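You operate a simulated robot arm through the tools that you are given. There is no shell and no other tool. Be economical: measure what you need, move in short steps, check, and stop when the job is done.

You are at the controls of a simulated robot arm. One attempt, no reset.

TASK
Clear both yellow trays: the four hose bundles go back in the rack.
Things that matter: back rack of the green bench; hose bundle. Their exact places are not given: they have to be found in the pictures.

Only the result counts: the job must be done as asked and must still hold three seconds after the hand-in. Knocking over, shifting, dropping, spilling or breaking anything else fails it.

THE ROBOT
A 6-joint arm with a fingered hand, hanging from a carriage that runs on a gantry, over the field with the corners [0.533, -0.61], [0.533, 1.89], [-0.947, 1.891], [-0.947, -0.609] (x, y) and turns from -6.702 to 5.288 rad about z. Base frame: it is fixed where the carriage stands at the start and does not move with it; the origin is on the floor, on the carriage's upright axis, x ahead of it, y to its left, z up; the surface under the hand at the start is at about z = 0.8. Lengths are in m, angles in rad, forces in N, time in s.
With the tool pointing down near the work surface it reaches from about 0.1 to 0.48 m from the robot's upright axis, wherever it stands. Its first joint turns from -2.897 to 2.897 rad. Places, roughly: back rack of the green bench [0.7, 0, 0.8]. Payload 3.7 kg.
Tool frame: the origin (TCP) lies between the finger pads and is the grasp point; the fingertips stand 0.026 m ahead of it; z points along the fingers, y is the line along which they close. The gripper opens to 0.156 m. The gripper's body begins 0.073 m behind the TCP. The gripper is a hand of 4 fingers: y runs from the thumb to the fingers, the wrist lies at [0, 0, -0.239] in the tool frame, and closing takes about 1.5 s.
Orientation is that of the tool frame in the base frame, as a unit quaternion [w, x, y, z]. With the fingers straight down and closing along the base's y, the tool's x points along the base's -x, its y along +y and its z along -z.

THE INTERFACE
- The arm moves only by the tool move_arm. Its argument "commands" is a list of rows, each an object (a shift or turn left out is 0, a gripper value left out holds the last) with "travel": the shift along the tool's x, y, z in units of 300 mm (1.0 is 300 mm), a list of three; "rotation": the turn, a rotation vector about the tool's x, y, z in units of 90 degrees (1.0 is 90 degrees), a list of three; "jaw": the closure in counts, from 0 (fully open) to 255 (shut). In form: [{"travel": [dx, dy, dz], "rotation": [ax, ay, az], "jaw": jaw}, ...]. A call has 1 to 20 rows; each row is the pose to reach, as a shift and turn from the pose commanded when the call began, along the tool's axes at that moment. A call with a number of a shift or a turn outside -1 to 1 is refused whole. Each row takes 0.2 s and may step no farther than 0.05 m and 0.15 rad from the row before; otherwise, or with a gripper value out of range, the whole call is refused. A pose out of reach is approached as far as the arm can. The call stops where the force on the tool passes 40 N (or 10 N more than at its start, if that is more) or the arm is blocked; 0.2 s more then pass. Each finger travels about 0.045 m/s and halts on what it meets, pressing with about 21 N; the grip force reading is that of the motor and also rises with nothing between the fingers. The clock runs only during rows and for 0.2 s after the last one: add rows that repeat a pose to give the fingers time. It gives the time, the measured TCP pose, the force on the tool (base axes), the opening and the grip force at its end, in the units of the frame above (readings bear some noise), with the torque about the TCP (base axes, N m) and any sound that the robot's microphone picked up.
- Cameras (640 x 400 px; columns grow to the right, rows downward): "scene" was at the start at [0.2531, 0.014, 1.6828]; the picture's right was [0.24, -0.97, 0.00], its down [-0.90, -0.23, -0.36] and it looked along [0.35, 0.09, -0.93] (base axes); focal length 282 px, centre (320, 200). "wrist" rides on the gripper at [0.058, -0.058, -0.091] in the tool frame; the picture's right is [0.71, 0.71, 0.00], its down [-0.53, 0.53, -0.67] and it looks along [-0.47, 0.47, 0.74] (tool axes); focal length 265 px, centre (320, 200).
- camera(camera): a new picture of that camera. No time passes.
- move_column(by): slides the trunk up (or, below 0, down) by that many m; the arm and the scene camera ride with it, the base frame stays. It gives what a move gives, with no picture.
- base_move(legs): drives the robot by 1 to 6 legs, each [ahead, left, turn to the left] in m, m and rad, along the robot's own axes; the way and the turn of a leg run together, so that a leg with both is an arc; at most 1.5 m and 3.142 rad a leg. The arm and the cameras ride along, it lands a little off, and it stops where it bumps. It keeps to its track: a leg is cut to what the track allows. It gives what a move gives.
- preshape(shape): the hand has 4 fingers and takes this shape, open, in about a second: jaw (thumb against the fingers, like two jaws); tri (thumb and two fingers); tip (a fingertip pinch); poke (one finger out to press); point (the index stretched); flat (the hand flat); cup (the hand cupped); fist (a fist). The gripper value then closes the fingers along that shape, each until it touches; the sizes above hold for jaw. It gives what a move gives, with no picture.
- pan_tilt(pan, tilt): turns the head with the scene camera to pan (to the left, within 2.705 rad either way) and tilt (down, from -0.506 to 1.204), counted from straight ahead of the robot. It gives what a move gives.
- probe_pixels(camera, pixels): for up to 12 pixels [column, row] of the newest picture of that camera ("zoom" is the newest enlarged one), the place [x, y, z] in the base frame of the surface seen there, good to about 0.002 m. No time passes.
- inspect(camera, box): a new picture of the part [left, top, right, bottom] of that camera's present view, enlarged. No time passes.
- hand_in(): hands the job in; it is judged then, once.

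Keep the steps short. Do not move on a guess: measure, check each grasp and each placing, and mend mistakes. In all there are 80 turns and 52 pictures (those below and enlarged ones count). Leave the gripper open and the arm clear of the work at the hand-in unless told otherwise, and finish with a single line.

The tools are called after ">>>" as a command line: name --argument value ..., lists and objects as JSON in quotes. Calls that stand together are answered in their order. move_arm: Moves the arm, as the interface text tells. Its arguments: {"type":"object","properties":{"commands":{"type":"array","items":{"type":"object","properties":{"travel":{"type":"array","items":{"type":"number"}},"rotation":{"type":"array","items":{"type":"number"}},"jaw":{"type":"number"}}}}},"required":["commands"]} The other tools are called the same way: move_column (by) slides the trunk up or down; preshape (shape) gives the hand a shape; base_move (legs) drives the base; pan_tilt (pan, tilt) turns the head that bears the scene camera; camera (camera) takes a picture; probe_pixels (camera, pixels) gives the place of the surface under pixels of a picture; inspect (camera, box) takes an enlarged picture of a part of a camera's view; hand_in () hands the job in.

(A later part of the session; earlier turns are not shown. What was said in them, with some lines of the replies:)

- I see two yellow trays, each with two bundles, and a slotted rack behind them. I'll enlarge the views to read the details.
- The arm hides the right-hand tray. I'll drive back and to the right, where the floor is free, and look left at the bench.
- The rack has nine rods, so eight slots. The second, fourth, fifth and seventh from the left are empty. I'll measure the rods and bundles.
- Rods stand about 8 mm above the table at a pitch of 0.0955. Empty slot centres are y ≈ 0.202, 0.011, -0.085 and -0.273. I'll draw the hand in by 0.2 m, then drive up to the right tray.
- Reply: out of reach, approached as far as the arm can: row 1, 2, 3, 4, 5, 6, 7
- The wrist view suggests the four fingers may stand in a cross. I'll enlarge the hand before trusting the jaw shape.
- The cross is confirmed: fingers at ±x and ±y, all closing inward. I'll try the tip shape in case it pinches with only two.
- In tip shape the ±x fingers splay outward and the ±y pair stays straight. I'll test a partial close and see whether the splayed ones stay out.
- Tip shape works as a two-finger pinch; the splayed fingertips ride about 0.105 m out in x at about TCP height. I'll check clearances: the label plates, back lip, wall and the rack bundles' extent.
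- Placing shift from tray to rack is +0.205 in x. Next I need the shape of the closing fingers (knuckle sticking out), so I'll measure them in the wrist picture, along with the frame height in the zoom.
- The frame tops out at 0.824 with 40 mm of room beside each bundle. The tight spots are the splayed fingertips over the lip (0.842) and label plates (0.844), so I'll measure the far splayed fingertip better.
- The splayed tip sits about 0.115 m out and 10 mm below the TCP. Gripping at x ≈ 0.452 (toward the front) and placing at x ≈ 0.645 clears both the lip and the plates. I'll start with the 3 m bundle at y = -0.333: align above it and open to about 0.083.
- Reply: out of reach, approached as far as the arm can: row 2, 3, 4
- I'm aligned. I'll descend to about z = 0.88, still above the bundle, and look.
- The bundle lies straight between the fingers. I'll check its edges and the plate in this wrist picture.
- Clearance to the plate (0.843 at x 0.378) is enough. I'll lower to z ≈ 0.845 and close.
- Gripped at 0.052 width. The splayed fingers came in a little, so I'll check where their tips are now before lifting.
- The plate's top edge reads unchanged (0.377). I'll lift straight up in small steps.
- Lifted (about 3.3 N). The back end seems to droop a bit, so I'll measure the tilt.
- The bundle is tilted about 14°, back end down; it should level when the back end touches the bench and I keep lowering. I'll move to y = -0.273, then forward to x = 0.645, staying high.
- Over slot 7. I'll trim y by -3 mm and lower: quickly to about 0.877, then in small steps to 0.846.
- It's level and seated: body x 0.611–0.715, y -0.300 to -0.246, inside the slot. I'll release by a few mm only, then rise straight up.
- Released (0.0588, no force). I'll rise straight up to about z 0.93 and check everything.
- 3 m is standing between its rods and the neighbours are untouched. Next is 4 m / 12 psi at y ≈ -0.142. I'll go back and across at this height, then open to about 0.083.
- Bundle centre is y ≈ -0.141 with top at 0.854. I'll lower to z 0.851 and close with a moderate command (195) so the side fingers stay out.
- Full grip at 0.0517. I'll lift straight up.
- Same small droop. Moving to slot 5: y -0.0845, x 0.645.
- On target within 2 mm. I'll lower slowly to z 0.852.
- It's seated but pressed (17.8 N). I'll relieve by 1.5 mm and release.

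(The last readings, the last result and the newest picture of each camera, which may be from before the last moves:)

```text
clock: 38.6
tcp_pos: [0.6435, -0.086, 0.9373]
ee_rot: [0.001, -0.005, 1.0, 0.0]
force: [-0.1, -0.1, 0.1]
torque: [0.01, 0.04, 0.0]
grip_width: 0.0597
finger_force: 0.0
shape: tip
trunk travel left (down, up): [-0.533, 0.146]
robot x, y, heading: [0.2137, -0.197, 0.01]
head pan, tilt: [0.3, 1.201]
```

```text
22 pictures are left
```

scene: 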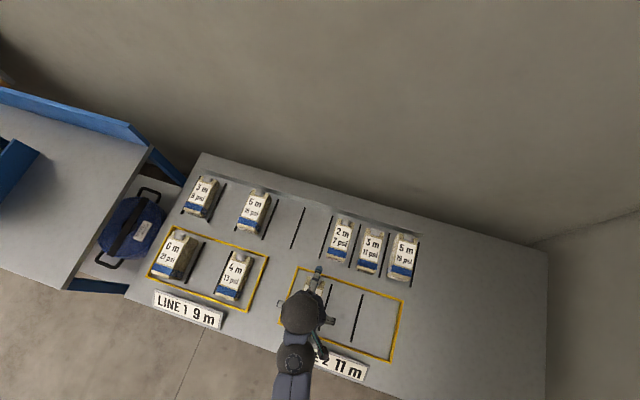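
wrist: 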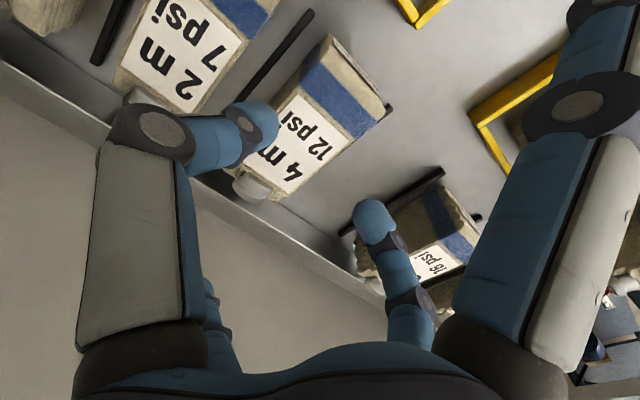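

4 m / 12 psi stands well in slot 5. I'll retract over the tray at z 0.937, then drive 0.2 m left.

>>> move_arm --commands '[{"travel": [0.13, 0, 0]}, {"travel": [0.26, 0, 0]}, {"travel": [0.39, 0, 0]}, {"travel": [0.52, 0, 0]}, {"travel": [0.645, 0, 0]}, {"travel": [0.645, 0, 0], "jaw": 120}, {"travel": [0.645, 0, 0]}]'

>>> base_move --legs '[[0, 0.2, 0]]'

>>> camera --camera "wrist"

```text
clock: 40.2
tcp_pos: [0.4485, -0.0853, 0.9345]
ee_rot: [0.0, -0.005, 1.0, 0.0]
force: [0.1, 0.0, 0.1]
torque: [0.03, 0.02, -0.03]
grip_width: 0.0818
finger_force: 0.1
shape: tip
trunk travel left (down, up): [-0.533, 0.146]
robot x, y, heading: [0.2156, -0.1954, 0.006]
head pan, tilt: [0.3, 1.201]
```

```text
clock: 41.8
tcp_pos: [0.4475, 0.1116, 0.9335]
ee_rot: [0.001, -0.004, 1.0, 0.0]
force: [0.2, 1.3, -0.4]
torque: [-0.01, -0.01, -0.03]
grip_width: 0.0821
finger_force: 0.0
shape: tip
trunk travel left (down, up): [-0.533, 0.146]
robot x, y, heading: [0.2134, 0.0037, 0.004]
head pan, tilt: [0.3, 1.201]
```

```text
21 pictures are left
```

wrist: 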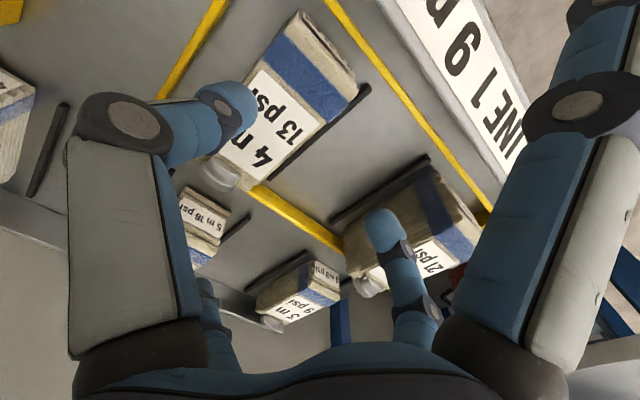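

I'll shift to y 0.086 and lower to z 0.883 for a check.

>>> move_arm --commands '[{"travel": [-0.01, -0.085, 0]}, {"travel": [-0.01, -0.085, 0.09]}, {"travel": [-0.01, -0.085, 0.167]}, {"travel": [-0.01, -0.085, 0.167]}]'

>>> camera --camera "wrist"

>>> probe_pixels --camera "wrist" --pixels '[[295, 120], [320, 70], [205, 205], [270, 240], [400, 155], [335, 165], [385, 150]]'

```text
clock: 42.8
tcp_pos: [0.4515, 0.0863, 0.8849]
ee_rot: [0.0, -0.003, 1.0, 0.0]
force: [-0.6, -0.4, -0.5]
torque: [0.0, -0.02, -0.01]
grip_width: 0.0821
finger_force: 0.1
shape: tip
trunk travel left (down, up): [-0.533, 0.146]
robot x, y, heading: [0.2148, 0.0009, 0.007]
head pan, tilt: [0.3, 1.201]
```

```text
20 pictures are left
```

wrist: 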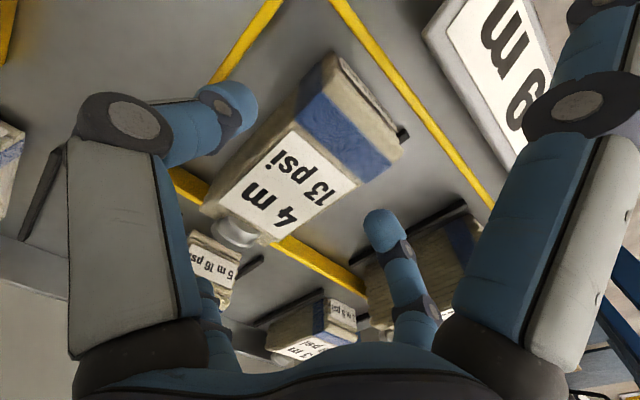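

```text
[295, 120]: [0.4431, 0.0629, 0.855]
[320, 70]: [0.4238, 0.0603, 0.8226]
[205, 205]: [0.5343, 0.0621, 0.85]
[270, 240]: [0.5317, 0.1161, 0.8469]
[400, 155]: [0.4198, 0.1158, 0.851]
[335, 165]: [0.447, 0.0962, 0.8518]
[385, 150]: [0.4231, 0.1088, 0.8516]
```

Centre is about 0.088 and well aligned. I'll lower to z 0.851 and close (195).

>>> move_arm --commands '[{"travel": [0, 0.006, 0.06]}, {"travel": [0, 0.006, 0.113]}, {"travel": [0, 0.006, 0.113]}, {"travel": [0, 0.006, 0.113], "jaw": 195}, {"travel": [0, 0.006, 0.113]}, {"travel": [0, 0.006, 0.113]}, {"travel": [0, 0.006, 0.113]}, {"travel": [0, 0.006, 0.113]}, {"travel": [0, 0.006, 0.113]}]'

>>> move_arm --commands '[{"travel": [0, 0, -0.03]}, {"travel": [0, 0, -0.1]}, {"travel": [0, 0, -0.18]}, {"travel": [0, 0, -0.28]}, {"travel": [0, 0, -0.28]}]'

>>> camera --camera "wrist"

```text
clock: 44.8
tcp_pos: [0.4506, 0.0879, 0.8498]
ee_rot: [0.002, -0.003, 1.0, 0.0]
force: [0.8, 0.1, -0.2]
torque: [-0.02, 0.0, -0.03]
grip_width: 0.0518
finger_force: 21.3
shape: tip
trunk travel left (down, up): [-0.533, 0.146]
robot x, y, heading: [0.2104, 0.0018, 0.006]
head pan, tilt: [0.3, 1.201]
```

```text
clock: 46.0
tcp_pos: [0.4473, 0.0859, 0.9356]
ee_rot: [0.001, -0.004, 1.0, 0.0]
force: [-0.6, 0.7, -3.8]
torque: [0.0, 0.08, -0.02]
grip_width: 0.0519
finger_force: 21.1
shape: tip
trunk travel left (down, up): [-0.533, 0.146]
robot x, y, heading: [0.2134, 0.0037, 0.006]
head pan, tilt: [0.3, 1.201]
```

```text
19 pictures are left
```

wrist: 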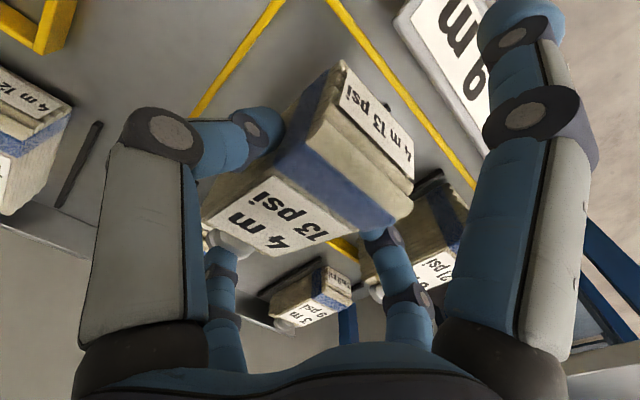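

Held. Moving to slot 4: y 0.011, x 0.645.

>>> move_arm --commands '[{"travel": [0, -0.12, 0]}, {"travel": [0, -0.252, 0]}, {"travel": [-0.13, -0.252, 0]}, {"travel": [-0.26, -0.252, 0]}, {"travel": [-0.39, -0.252, 0]}, {"travel": [-0.52, -0.252, 0]}, {"travel": [-0.655, -0.252, 0]}, {"travel": [-0.655, -0.252, 0]}]'

```text
clock: 47.8
tcp_pos: [0.6482, 0.009, 0.9353]
ee_rot: [0.001, -0.003, 1.0, 0.001]
force: [0.3, -0.2, -2.5]
torque: [0.01, 0.1, 0.04]
grip_width: 0.0522
finger_force: 20.8
shape: tip
trunk travel left (down, up): [-0.533, 0.146]
robot x, y, heading: [0.2127, 0.0026, 0.008]
head pan, tilt: [0.3, 1.201]
```

>>> move_arm --commands '[{"travel": [0.01, 0.006, 0.08]}, {"travel": [0.01, 0.006, 0.15]}, {"travel": [0.01, 0.006, 0.17]}, {"travel": [0.01, 0.006, 0.19]}, {"travel": [0.01, 0.006, 0.21]}, {"travel": [0.01, 0.006, 0.23]}, {"travel": [0.01, 0.006, 0.25]}, {"travel": [0.01, 0.006, 0.265]}, {"travel": [0.01, 0.006, 0.276]}, {"travel": [0.01, 0.006, 0.276]}]'

>>> camera --camera "wrist"

>>> probe_pixels --camera "wrist" --pixels '[[300, 130], [395, 195], [325, 75], [320, 200], [215, 220], [265, 260]]'

```text
clock: 50.0
tcp_pos: [0.6453, 0.0158, 0.8511]
ee_rot: [0.001, -0.004, 1.0, 0.0]
force: [-3.9, -1.5, 7.5]
torque: [0.13, -0.06, -0.01]
grip_width: 0.0522
finger_force: 20.5
shape: tip
trunk travel left (down, up): [-0.533, 0.146]
robot x, y, heading: [0.2179, 0.0006, 0.004]
head pan, tilt: [0.3, 1.201]
```

```text
18 pictures are left
```

wrist: 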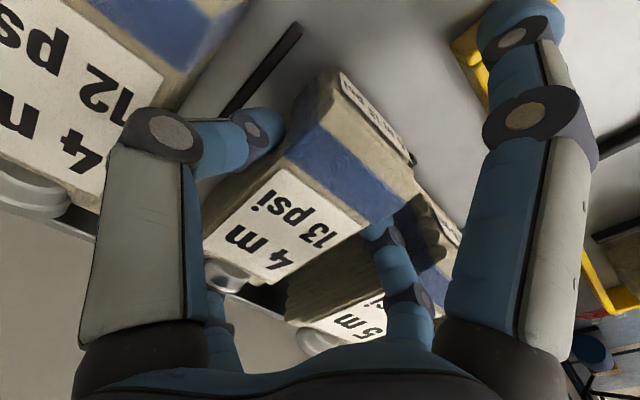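

```text
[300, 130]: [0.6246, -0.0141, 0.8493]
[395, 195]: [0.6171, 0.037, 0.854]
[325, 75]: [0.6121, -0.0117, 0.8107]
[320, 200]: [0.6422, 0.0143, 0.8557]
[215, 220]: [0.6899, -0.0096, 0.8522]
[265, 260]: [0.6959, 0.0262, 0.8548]
```

Centred at about y 0.0125 between its rods and level. I'll release gently and rise.

>>> move_arm --commands '[{"travel": [0, 0, -0.003]}, {"travel": [0, 0, -0.003], "jaw": 158}, {"travel": [0, 0, -0.003]}, {"travel": [0, 0, -0.003]}, {"travel": [0, 0, -0.003]}, {"travel": [0, 0, -0.003]}, {"travel": [0, 0, -0.003]}]'

>>> move_arm --commands '[{"travel": [0, 0, -0.05]}, {"travel": [0, 0, -0.12]}, {"travel": [0, 0, -0.2]}, {"travel": [0, 0, -0.3]}, {"travel": [0, 0, -0.3]}]'

>>> camera --camera "wrist"

```text
clock: 51.6
tcp_pos: [0.6429, 0.0157, 0.8524]
ee_rot: [0.001, -0.004, 1.0, -0.001]
force: [-0.2, -0.7, 0.0]
torque: [0.05, 0.0, 0.11]
grip_width: 0.058
finger_force: 0.0
shape: tip
trunk travel left (down, up): [-0.533, 0.146]
robot x, y, heading: [0.2132, 0.0026, 0.011]
head pan, tilt: [0.3, 1.201]
```

```text
clock: 52.8
tcp_pos: [0.6421, 0.0136, 0.9416]
ee_rot: [0.001, -0.002, 1.0, 0.0]
force: [-0.1, 0.7, -0.9]
torque: [0.06, 0.0, 0.04]
grip_width: 0.0591
finger_force: 0.0
shape: tip
trunk travel left (down, up): [-0.533, 0.146]
robot x, y, heading: [0.2122, 0.0013, 0.004]
head pan, tilt: [0.3, 1.201]
```

```text
17 pictures are left
```

wrist: 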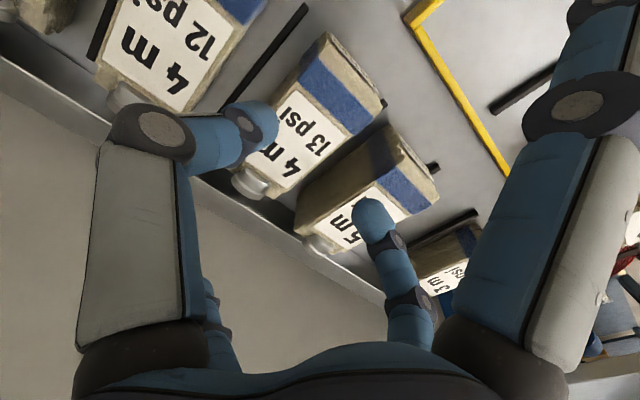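

Third one is in. I'll retract over the tray and check the room near the blue bench on the left.

>>> move_arm --commands '[{"travel": [0.13, 0, 0]}, {"travel": [0.26, 0, 0]}, {"travel": [0.39, 0, 0]}, {"travel": [0.52, 0, 0]}, {"travel": [0.64, 0, 0]}, {"travel": [0.64, 0, 0], "jaw": 120}, {"travel": [0.64, 0, 0]}]'

>>> pan_tilt --pan 0.6 --tilt 1.1

>>> camera --camera "scene"

```text
clock: 54.4
tcp_pos: [0.4509, 0.0123, 0.9407]
ee_rot: [0.001, -0.004, 1.0, 0.0]
force: [0.4, 0.0, 0.1]
torque: [-0.03, 0.03, 0.02]
grip_width: 0.0817
finger_force: 0.2
shape: tip
trunk travel left (down, up): [-0.533, 0.146]
robot x, y, heading: [0.2123, 0.0031, 0.005]
head pan, tilt: [0.3, 1.201]
```

```text
clock: 55.2
tcp_pos: [0.4504, 0.0129, 0.9411]
ee_rot: [0.001, -0.003, 1.0, 0.0]
force: [-0.6, 0.5, -0.2]
torque: [0.0, 0.01, -0.01]
grip_width: 0.0819
finger_force: 0.1
shape: tip
trunk travel left (down, up): [-0.533, 0.146]
robot x, y, heading: [0.2106, 0.0042, 0.005]
head pan, tilt: [0.6, 1.1]
```

```text
16 pictures are left
```

scene: 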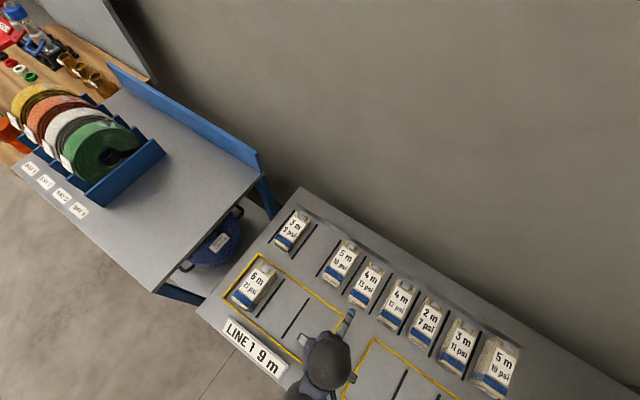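

>>> probe_pixels --camera "scene" --pixels '[[155, 285], [200, 235], [250, 180], [262, 150], [250, 290], [262, 268], [245, 290], [260, 300], [270, 273], [246, 266], [237, 290], [275, 280]]'

```text
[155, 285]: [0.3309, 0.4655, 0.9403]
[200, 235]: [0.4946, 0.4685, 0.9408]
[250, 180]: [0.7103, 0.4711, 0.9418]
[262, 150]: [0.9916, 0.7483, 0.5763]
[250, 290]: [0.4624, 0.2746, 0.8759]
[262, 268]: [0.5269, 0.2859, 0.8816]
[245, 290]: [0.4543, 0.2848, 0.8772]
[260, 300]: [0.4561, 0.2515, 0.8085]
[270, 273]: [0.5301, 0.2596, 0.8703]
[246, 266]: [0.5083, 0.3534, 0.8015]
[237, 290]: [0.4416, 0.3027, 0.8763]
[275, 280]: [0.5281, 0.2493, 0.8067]
```

The blue bench edge is at y 0.465, leaving about 0.1 m of room. I'll drive 0.15 m left, then align over the 6 m bundle.

>>> base_move --legs '[[0, 0.15, 0]]'

```text
clock: 56.6
tcp_pos: [0.4498, 0.1651, 0.9401]
ee_rot: [0.001, -0.004, 1.0, -0.001]
force: [1.0, 0.2, 0.1]
torque: [0.0, -0.03, 0.02]
grip_width: 0.0818
finger_force: 0.1
shape: tip
trunk travel left (down, up): [-0.533, 0.146]
robot x, y, heading: [0.2062, 0.1551, 0.006]
head pan, tilt: [0.6, 1.1]
```

>>> move_arm --commands '[{"travel": [0, 0.12, 0]}, {"travel": [0, 0.24, 0]}, {"travel": [0, 0.37, 0]}, {"travel": [0, 0.37, 0.08]}, {"travel": [0, 0.37, 0.12]}, {"travel": [0, 0.37, 0.12]}]'

>>> camera --camera "wrist"

>>> probe_pixels --camera "wrist" --pixels '[[295, 120], [320, 70], [205, 205], [270, 240], [400, 155], [335, 165], [385, 150]]'

```text
clock: 58.0
tcp_pos: [0.4466, 0.277, 0.9042]
ee_rot: [0.001, -0.003, 1.0, -0.001]
force: [-0.1, 0.0, -0.3]
torque: [0.0, -0.01, 0.0]
grip_width: 0.082
finger_force: 0.0
shape: tip
trunk travel left (down, up): [-0.533, 0.146]
robot x, y, heading: [0.2125, 0.155, 0.005]
head pan, tilt: [0.6, 1.1]
```

```text
15 pictures are left
```

wrist: 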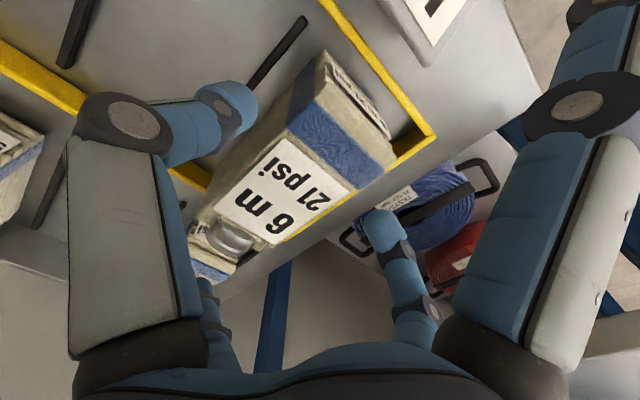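

```text
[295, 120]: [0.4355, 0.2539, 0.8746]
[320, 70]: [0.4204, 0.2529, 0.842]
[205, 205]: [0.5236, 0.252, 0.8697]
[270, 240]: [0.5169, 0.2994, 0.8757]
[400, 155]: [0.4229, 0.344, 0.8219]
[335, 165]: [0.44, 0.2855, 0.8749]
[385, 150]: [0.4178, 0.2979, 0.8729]
```

Aligned. I'll lower to z 0.862 and close.

>>> move_arm --commands '[{"travel": [-0.015, 0, 0.07]}, {"travel": [-0.015, 0, 0.14]}, {"travel": [-0.015, 0, 0.14]}, {"travel": [-0.015, 0, 0.14], "jaw": 195}, {"travel": [-0.015, 0, 0.14]}, {"travel": [-0.015, 0, 0.14]}, {"travel": [-0.015, 0, 0.14]}, {"travel": [-0.015, 0, 0.14]}, {"travel": [-0.015, 0, 0.14]}]'

>>> move_arm --commands '[{"travel": [0, 0, -0.03]}, {"travel": [0, 0, -0.1]}, {"travel": [0, 0, -0.18]}, {"travel": [0, 0, -0.28]}, {"travel": [0, 0, -0.28]}]'

>>> camera --camera "wrist"

```text
clock: 60.0
tcp_pos: [0.4529, 0.2757, 0.8601]
ee_rot: [0.001, -0.003, 1.0, 0.0]
force: [0.2, 1.1, -0.1]
torque: [-0.01, -0.02, 0.02]
grip_width: 0.0518
finger_force: 20.4
shape: tip
trunk travel left (down, up): [-0.533, 0.146]
robot x, y, heading: [0.2105, 0.1581, 0.009]
head pan, tilt: [0.6, 1.1]
```

```text
clock: 61.2
tcp_pos: [0.453, 0.2742, 0.9454]
ee_rot: [0.001, -0.003, 1.0, -0.001]
force: [0.1, 0.4, -4.8]
torque: [-0.01, 0.1, -0.01]
grip_width: 0.0517
finger_force: 20.9
shape: tip
trunk travel left (down, up): [-0.533, 0.146]
robot x, y, heading: [0.2135, 0.1599, 0.007]
head pan, tilt: [0.6, 1.1]
```

```text
14 pictures are left
```

wrist: 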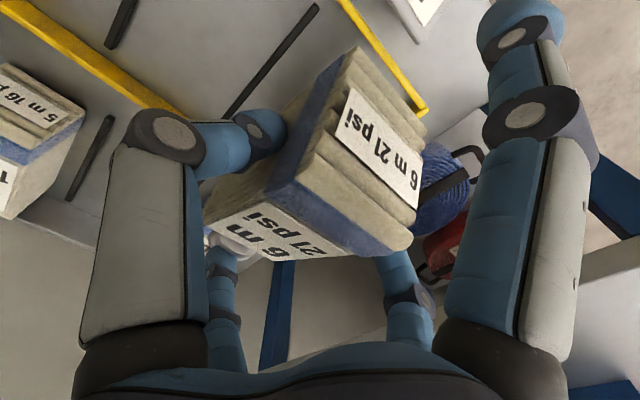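

Held, but this one droops more. I'll measure the tilt.

>>> probe_pixels --camera "wrist" --pixels '[[300, 160], [320, 85], [350, 55], [265, 245], [225, 215], [280, 200], [410, 205], [425, 150]]'

```text
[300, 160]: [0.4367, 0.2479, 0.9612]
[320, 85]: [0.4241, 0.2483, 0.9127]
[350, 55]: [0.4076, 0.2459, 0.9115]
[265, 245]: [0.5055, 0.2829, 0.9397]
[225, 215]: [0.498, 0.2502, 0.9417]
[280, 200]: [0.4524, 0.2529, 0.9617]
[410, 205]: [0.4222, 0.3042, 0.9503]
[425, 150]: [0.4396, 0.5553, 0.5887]
```

About 23° of tilt, with its lowest corner near z 0.86: clear of rods and frame. Moving to slot 2 (y 0.202, x 0.645).

>>> move_arm --commands '[{"travel": [0, -0.12, -0.03]}, {"travel": [0, -0.241, -0.05]}, {"travel": [-0.13, -0.241, -0.05]}, {"travel": [-0.26, -0.241, -0.05]}, {"travel": [-0.39, -0.241, -0.05]}, {"travel": [-0.52, -0.241, -0.05]}, {"travel": [-0.64, -0.241, -0.05]}, {"travel": [-0.64, -0.241, -0.05]}]'

>>> camera --camera "wrist"

```text
clock: 63.0
tcp_pos: [0.6434, 0.207, 0.9601]
ee_rot: [0.0, -0.004, 1.0, 0.0]
force: [-0.4, 0.0, -6.4]
torque: [-0.03, 0.13, -0.02]
grip_width: 0.0516
finger_force: 21.0
shape: tip
trunk travel left (down, up): [-0.533, 0.146]
robot x, y, heading: [0.2129, 0.1546, 0.009]
head pan, tilt: [0.6, 1.1]
```

```text
13 pictures are left
```

wrist: 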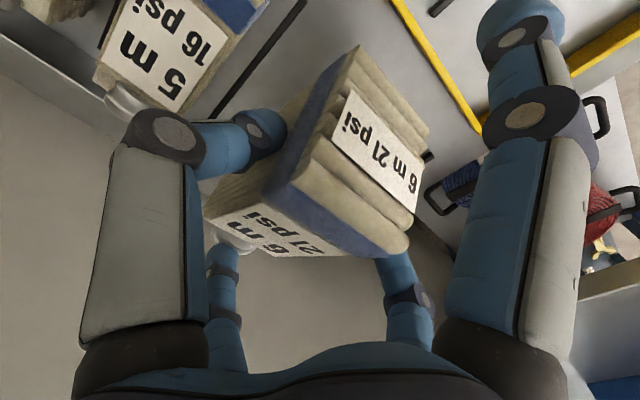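

On target but 5 mm too far left, so I'll trim that and lower slowly, letting the back end touch and level it.

>>> move_arm --commands '[{"travel": [0, -0.015, 0.08]}, {"travel": [0, -0.015, 0.15]}, {"travel": [0, -0.015, 0.17]}, {"travel": [0, -0.015, 0.19]}, {"travel": [0, -0.015, 0.21]}, {"travel": [0, -0.015, 0.23]}, {"travel": [0, -0.015, 0.245]}, {"travel": [0, -0.015, 0.26]}, {"travel": [0, -0.015, 0.275]}, {"travel": [0, -0.015, 0.29]}, {"travel": [0, -0.015, 0.3]}, {"travel": [0, -0.015, 0.31]}, {"travel": [0, -0.015, 0.31]}]'

>>> camera --camera "wrist"

>>> probe_pixels --camera "wrist" --pixels '[[300, 130], [395, 195], [325, 75], [320, 200], [215, 220], [265, 260]]'

```text
clock: 65.8
tcp_pos: [0.6453, 0.1993, 0.8665]
ee_rot: [0.001, -0.003, 1.0, 0.001]
force: [-2.2, -0.1, -1.2]
torque: [-0.01, -0.12, -0.04]
grip_width: 0.0517
finger_force: 21.3
shape: tip
trunk travel left (down, up): [-0.533, 0.146]
robot x, y, heading: [0.209, 0.1552, 0.009]
head pan, tilt: [0.6, 1.1]
```

```text
12 pictures are left
```

wrist: 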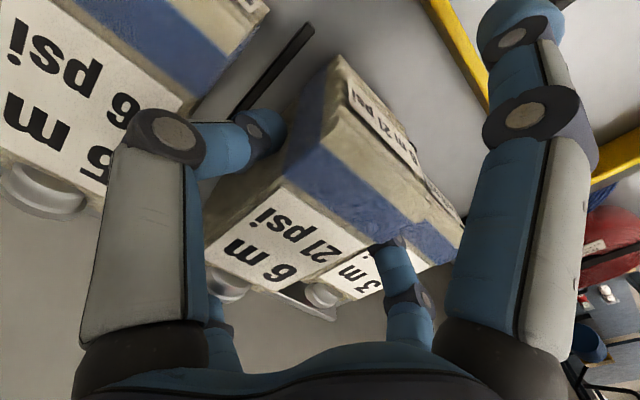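

```text
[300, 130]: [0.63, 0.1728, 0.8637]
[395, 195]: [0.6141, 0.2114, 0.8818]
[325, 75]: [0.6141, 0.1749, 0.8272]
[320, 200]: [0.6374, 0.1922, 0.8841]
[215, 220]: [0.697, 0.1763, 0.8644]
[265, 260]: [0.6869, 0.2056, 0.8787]
```

It's nearly level, front still about 5 mm up. I'll lower the last 5 mm.

>>> move_arm --commands '[{"travel": [0, 0.006, 0.008]}, {"travel": [0, 0.006, 0.014]}, {"travel": [0, 0.006, 0.018]}, {"travel": [0, 0.006, 0.018]}]'

>>> camera --camera "wrist"

>>> probe_pixels --camera "wrist" --pixels '[[300, 150], [395, 195], [325, 75], [320, 200], [230, 220], [265, 260], [250, 270]]'

```text
clock: 66.8
tcp_pos: [0.6463, 0.2014, 0.8623]
ee_rot: [0.0, -0.003, 1.0, 0.0]
force: [-3.4, 0.1, -0.2]
torque: [-0.01, -0.18, 0.01]
grip_width: 0.0517
finger_force: 20.5
shape: tip
trunk travel left (down, up): [-0.533, 0.146]
robot x, y, heading: [0.2148, 0.156, 0.004]
head pan, tilt: [0.6, 1.1]
```

```text
11 pictures are left
```

wrist: 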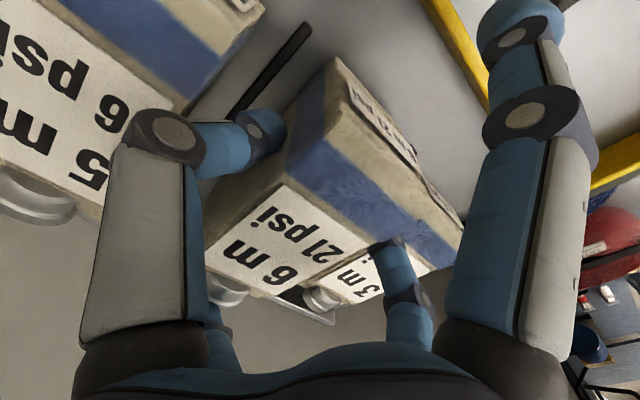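

```text
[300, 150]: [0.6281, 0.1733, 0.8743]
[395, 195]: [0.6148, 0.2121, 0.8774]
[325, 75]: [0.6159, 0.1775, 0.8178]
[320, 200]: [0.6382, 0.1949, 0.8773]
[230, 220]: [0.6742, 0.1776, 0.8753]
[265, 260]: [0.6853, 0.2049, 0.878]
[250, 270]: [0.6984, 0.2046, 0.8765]
```

Level at z 0.877, as it was in the tray, centred in slot 2. I'll release and rise.

>>> move_arm --commands '[{"jaw": 158}, {"jaw": 158}, {"jaw": 158}, {"jaw": 158}, {"jaw": 158}, {"jaw": 158}, {"jaw": 158}]'

>>> move_arm --commands '[{"travel": [0, 0, -0.04]}, {"travel": [0, 0, -0.1]}, {"travel": [0, 0, -0.18]}, {"travel": [0, 0, -0.28]}, {"travel": [0, 0, -0.28]}, {"travel": [0.14, 0, -0.28]}, {"travel": [0.28, 0, -0.28]}, {"travel": [0.42, 0, -0.28]}, {"travel": [0.56, 0, -0.28]}, {"travel": [0.64, 0, -0.28]}, {"travel": [0.64, 0, -0.28]}]'

```text
clock: 68.4
tcp_pos: [0.6464, 0.2017, 0.8639]
ee_rot: [0.0, -0.002, 1.0, 0.0]
force: [0.3, 0.5, -0.3]
torque: [-0.01, -0.02, 0.04]
grip_width: 0.0588
finger_force: 0.1
shape: tip
trunk travel left (down, up): [-0.533, 0.146]
robot x, y, heading: [0.2147, 0.1566, 0.006]
head pan, tilt: [0.6, 1.1]
```

```text
clock: 70.8
tcp_pos: [0.4526, 0.2002, 0.946]
ee_rot: [0.001, -0.004, 1.0, 0.0]
force: [-0.4, 0.5, 0.0]
torque: [0.0, 0.02, 0.0]
grip_width: 0.0589
finger_force: 0.0
shape: tip
trunk travel left (down, up): [-0.533, 0.146]
robot x, y, heading: [0.2172, 0.1563, 0.008]
head pan, tilt: [0.6, 1.1]
```

All four are placed. I'll open the hand, back away from the bench and look at the whole thing.

>>> move_arm --commands '[{"jaw": 0}, {"jaw": 0}, {"jaw": 0}, {"jaw": 0}, {"jaw": 0}, {"jaw": 0}]'

>>> base_move --legs '[[-0.45, 0, 0]]'

>>> pan_tilt --pan -0.2 --tilt 0.85

>>> camera --camera "scene"

>>> inspect --camera "scene" --box '[160, 110, 520, 335]'

```text
clock: 72.2
tcp_pos: [0.4533, 0.2004, 0.9463]
ee_rot: [0.002, -0.004, 1.0, 0.001]
force: [-0.1, -0.8, 0.5]
torque: [0.0, -0.02, -0.01]
grip_width: 0.1557
finger_force: 0.0
shape: tip
trunk travel left (down, up): [-0.533, 0.146]
robot x, y, heading: [0.2163, 0.1544, 0.006]
head pan, tilt: [0.6, 1.1]
```

```text
clock: 74.9
tcp_pos: [0.0111, 0.197, 0.9468]
ee_rot: [0.002, -0.009, 1.0, 0.0]
force: [-0.3, -0.4, 0.1]
torque: [-0.01, -0.01, -0.03]
grip_width: 0.1558
finger_force: 0.2
shape: tip
trunk travel left (down, up): [-0.533, 0.146]
robot x, y, heading: [-0.2317, 0.149, 0.024]
head pan, tilt: [0.6, 1.1]
```

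```text
clock: 76.0
tcp_pos: [0.0099, 0.1976, 0.9465]
ee_rot: [0.0, -0.009, 1.0, 0.0]
force: [0.7, -0.7, 0.0]
torque: [0.0, 0.0, 0.02]
grip_width: 0.1558
finger_force: 0.2
shape: tip
trunk travel left (down, up): [-0.533, 0.146]
robot x, y, heading: [-0.2288, 0.1504, 0.016]
head pan, tilt: [-0.201, 0.85]
```

```text
10 pictures are left
```

scene: 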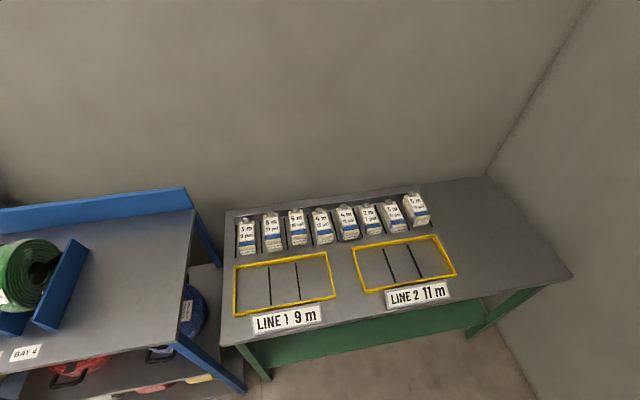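

```text
1.78 times, centred on (340, 222) of scene
```

zoom: 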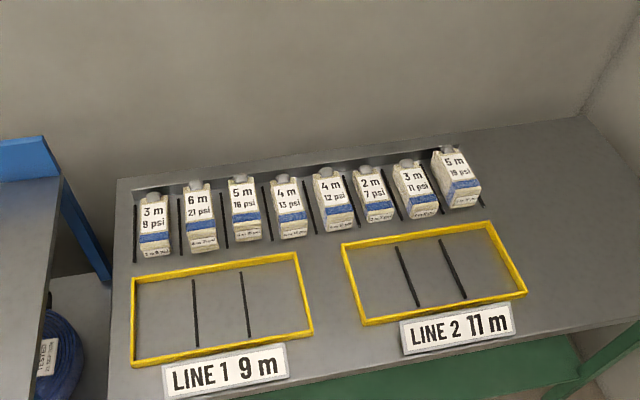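

Both trays are empty and all eight slots are full. I'll do one last check for shifted neighbours.

>>> inspect --camera "scene" --box '[230, 180, 440, 310]'

>>> probe_pixels --camera "scene" --pixels '[[408, 196], [366, 207], [294, 212], [244, 221], [386, 292], [253, 317], [271, 215], [320, 210], [343, 208], [390, 202]]'

```text
3.05 times, centred on (335, 245) of scene
```

zoom: 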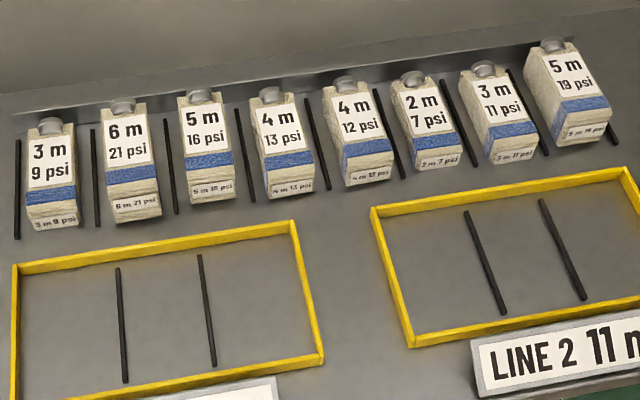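

```text
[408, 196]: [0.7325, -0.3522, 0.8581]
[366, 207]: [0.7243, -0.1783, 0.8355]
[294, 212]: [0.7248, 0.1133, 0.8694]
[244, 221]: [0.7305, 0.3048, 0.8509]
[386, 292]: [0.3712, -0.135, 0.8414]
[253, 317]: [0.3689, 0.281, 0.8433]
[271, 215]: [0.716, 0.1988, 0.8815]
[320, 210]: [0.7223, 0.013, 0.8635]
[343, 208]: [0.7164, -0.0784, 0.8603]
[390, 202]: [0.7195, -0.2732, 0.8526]
```

Each bundle sits between its rods. The neighbours and plates read where they were, and the hand is open and clear. Handing in.

>>> hand_in

```text
The job is handed in.
```

All four hose bundles are back in the rack, both yellow trays are empty, and the job has been handed in.
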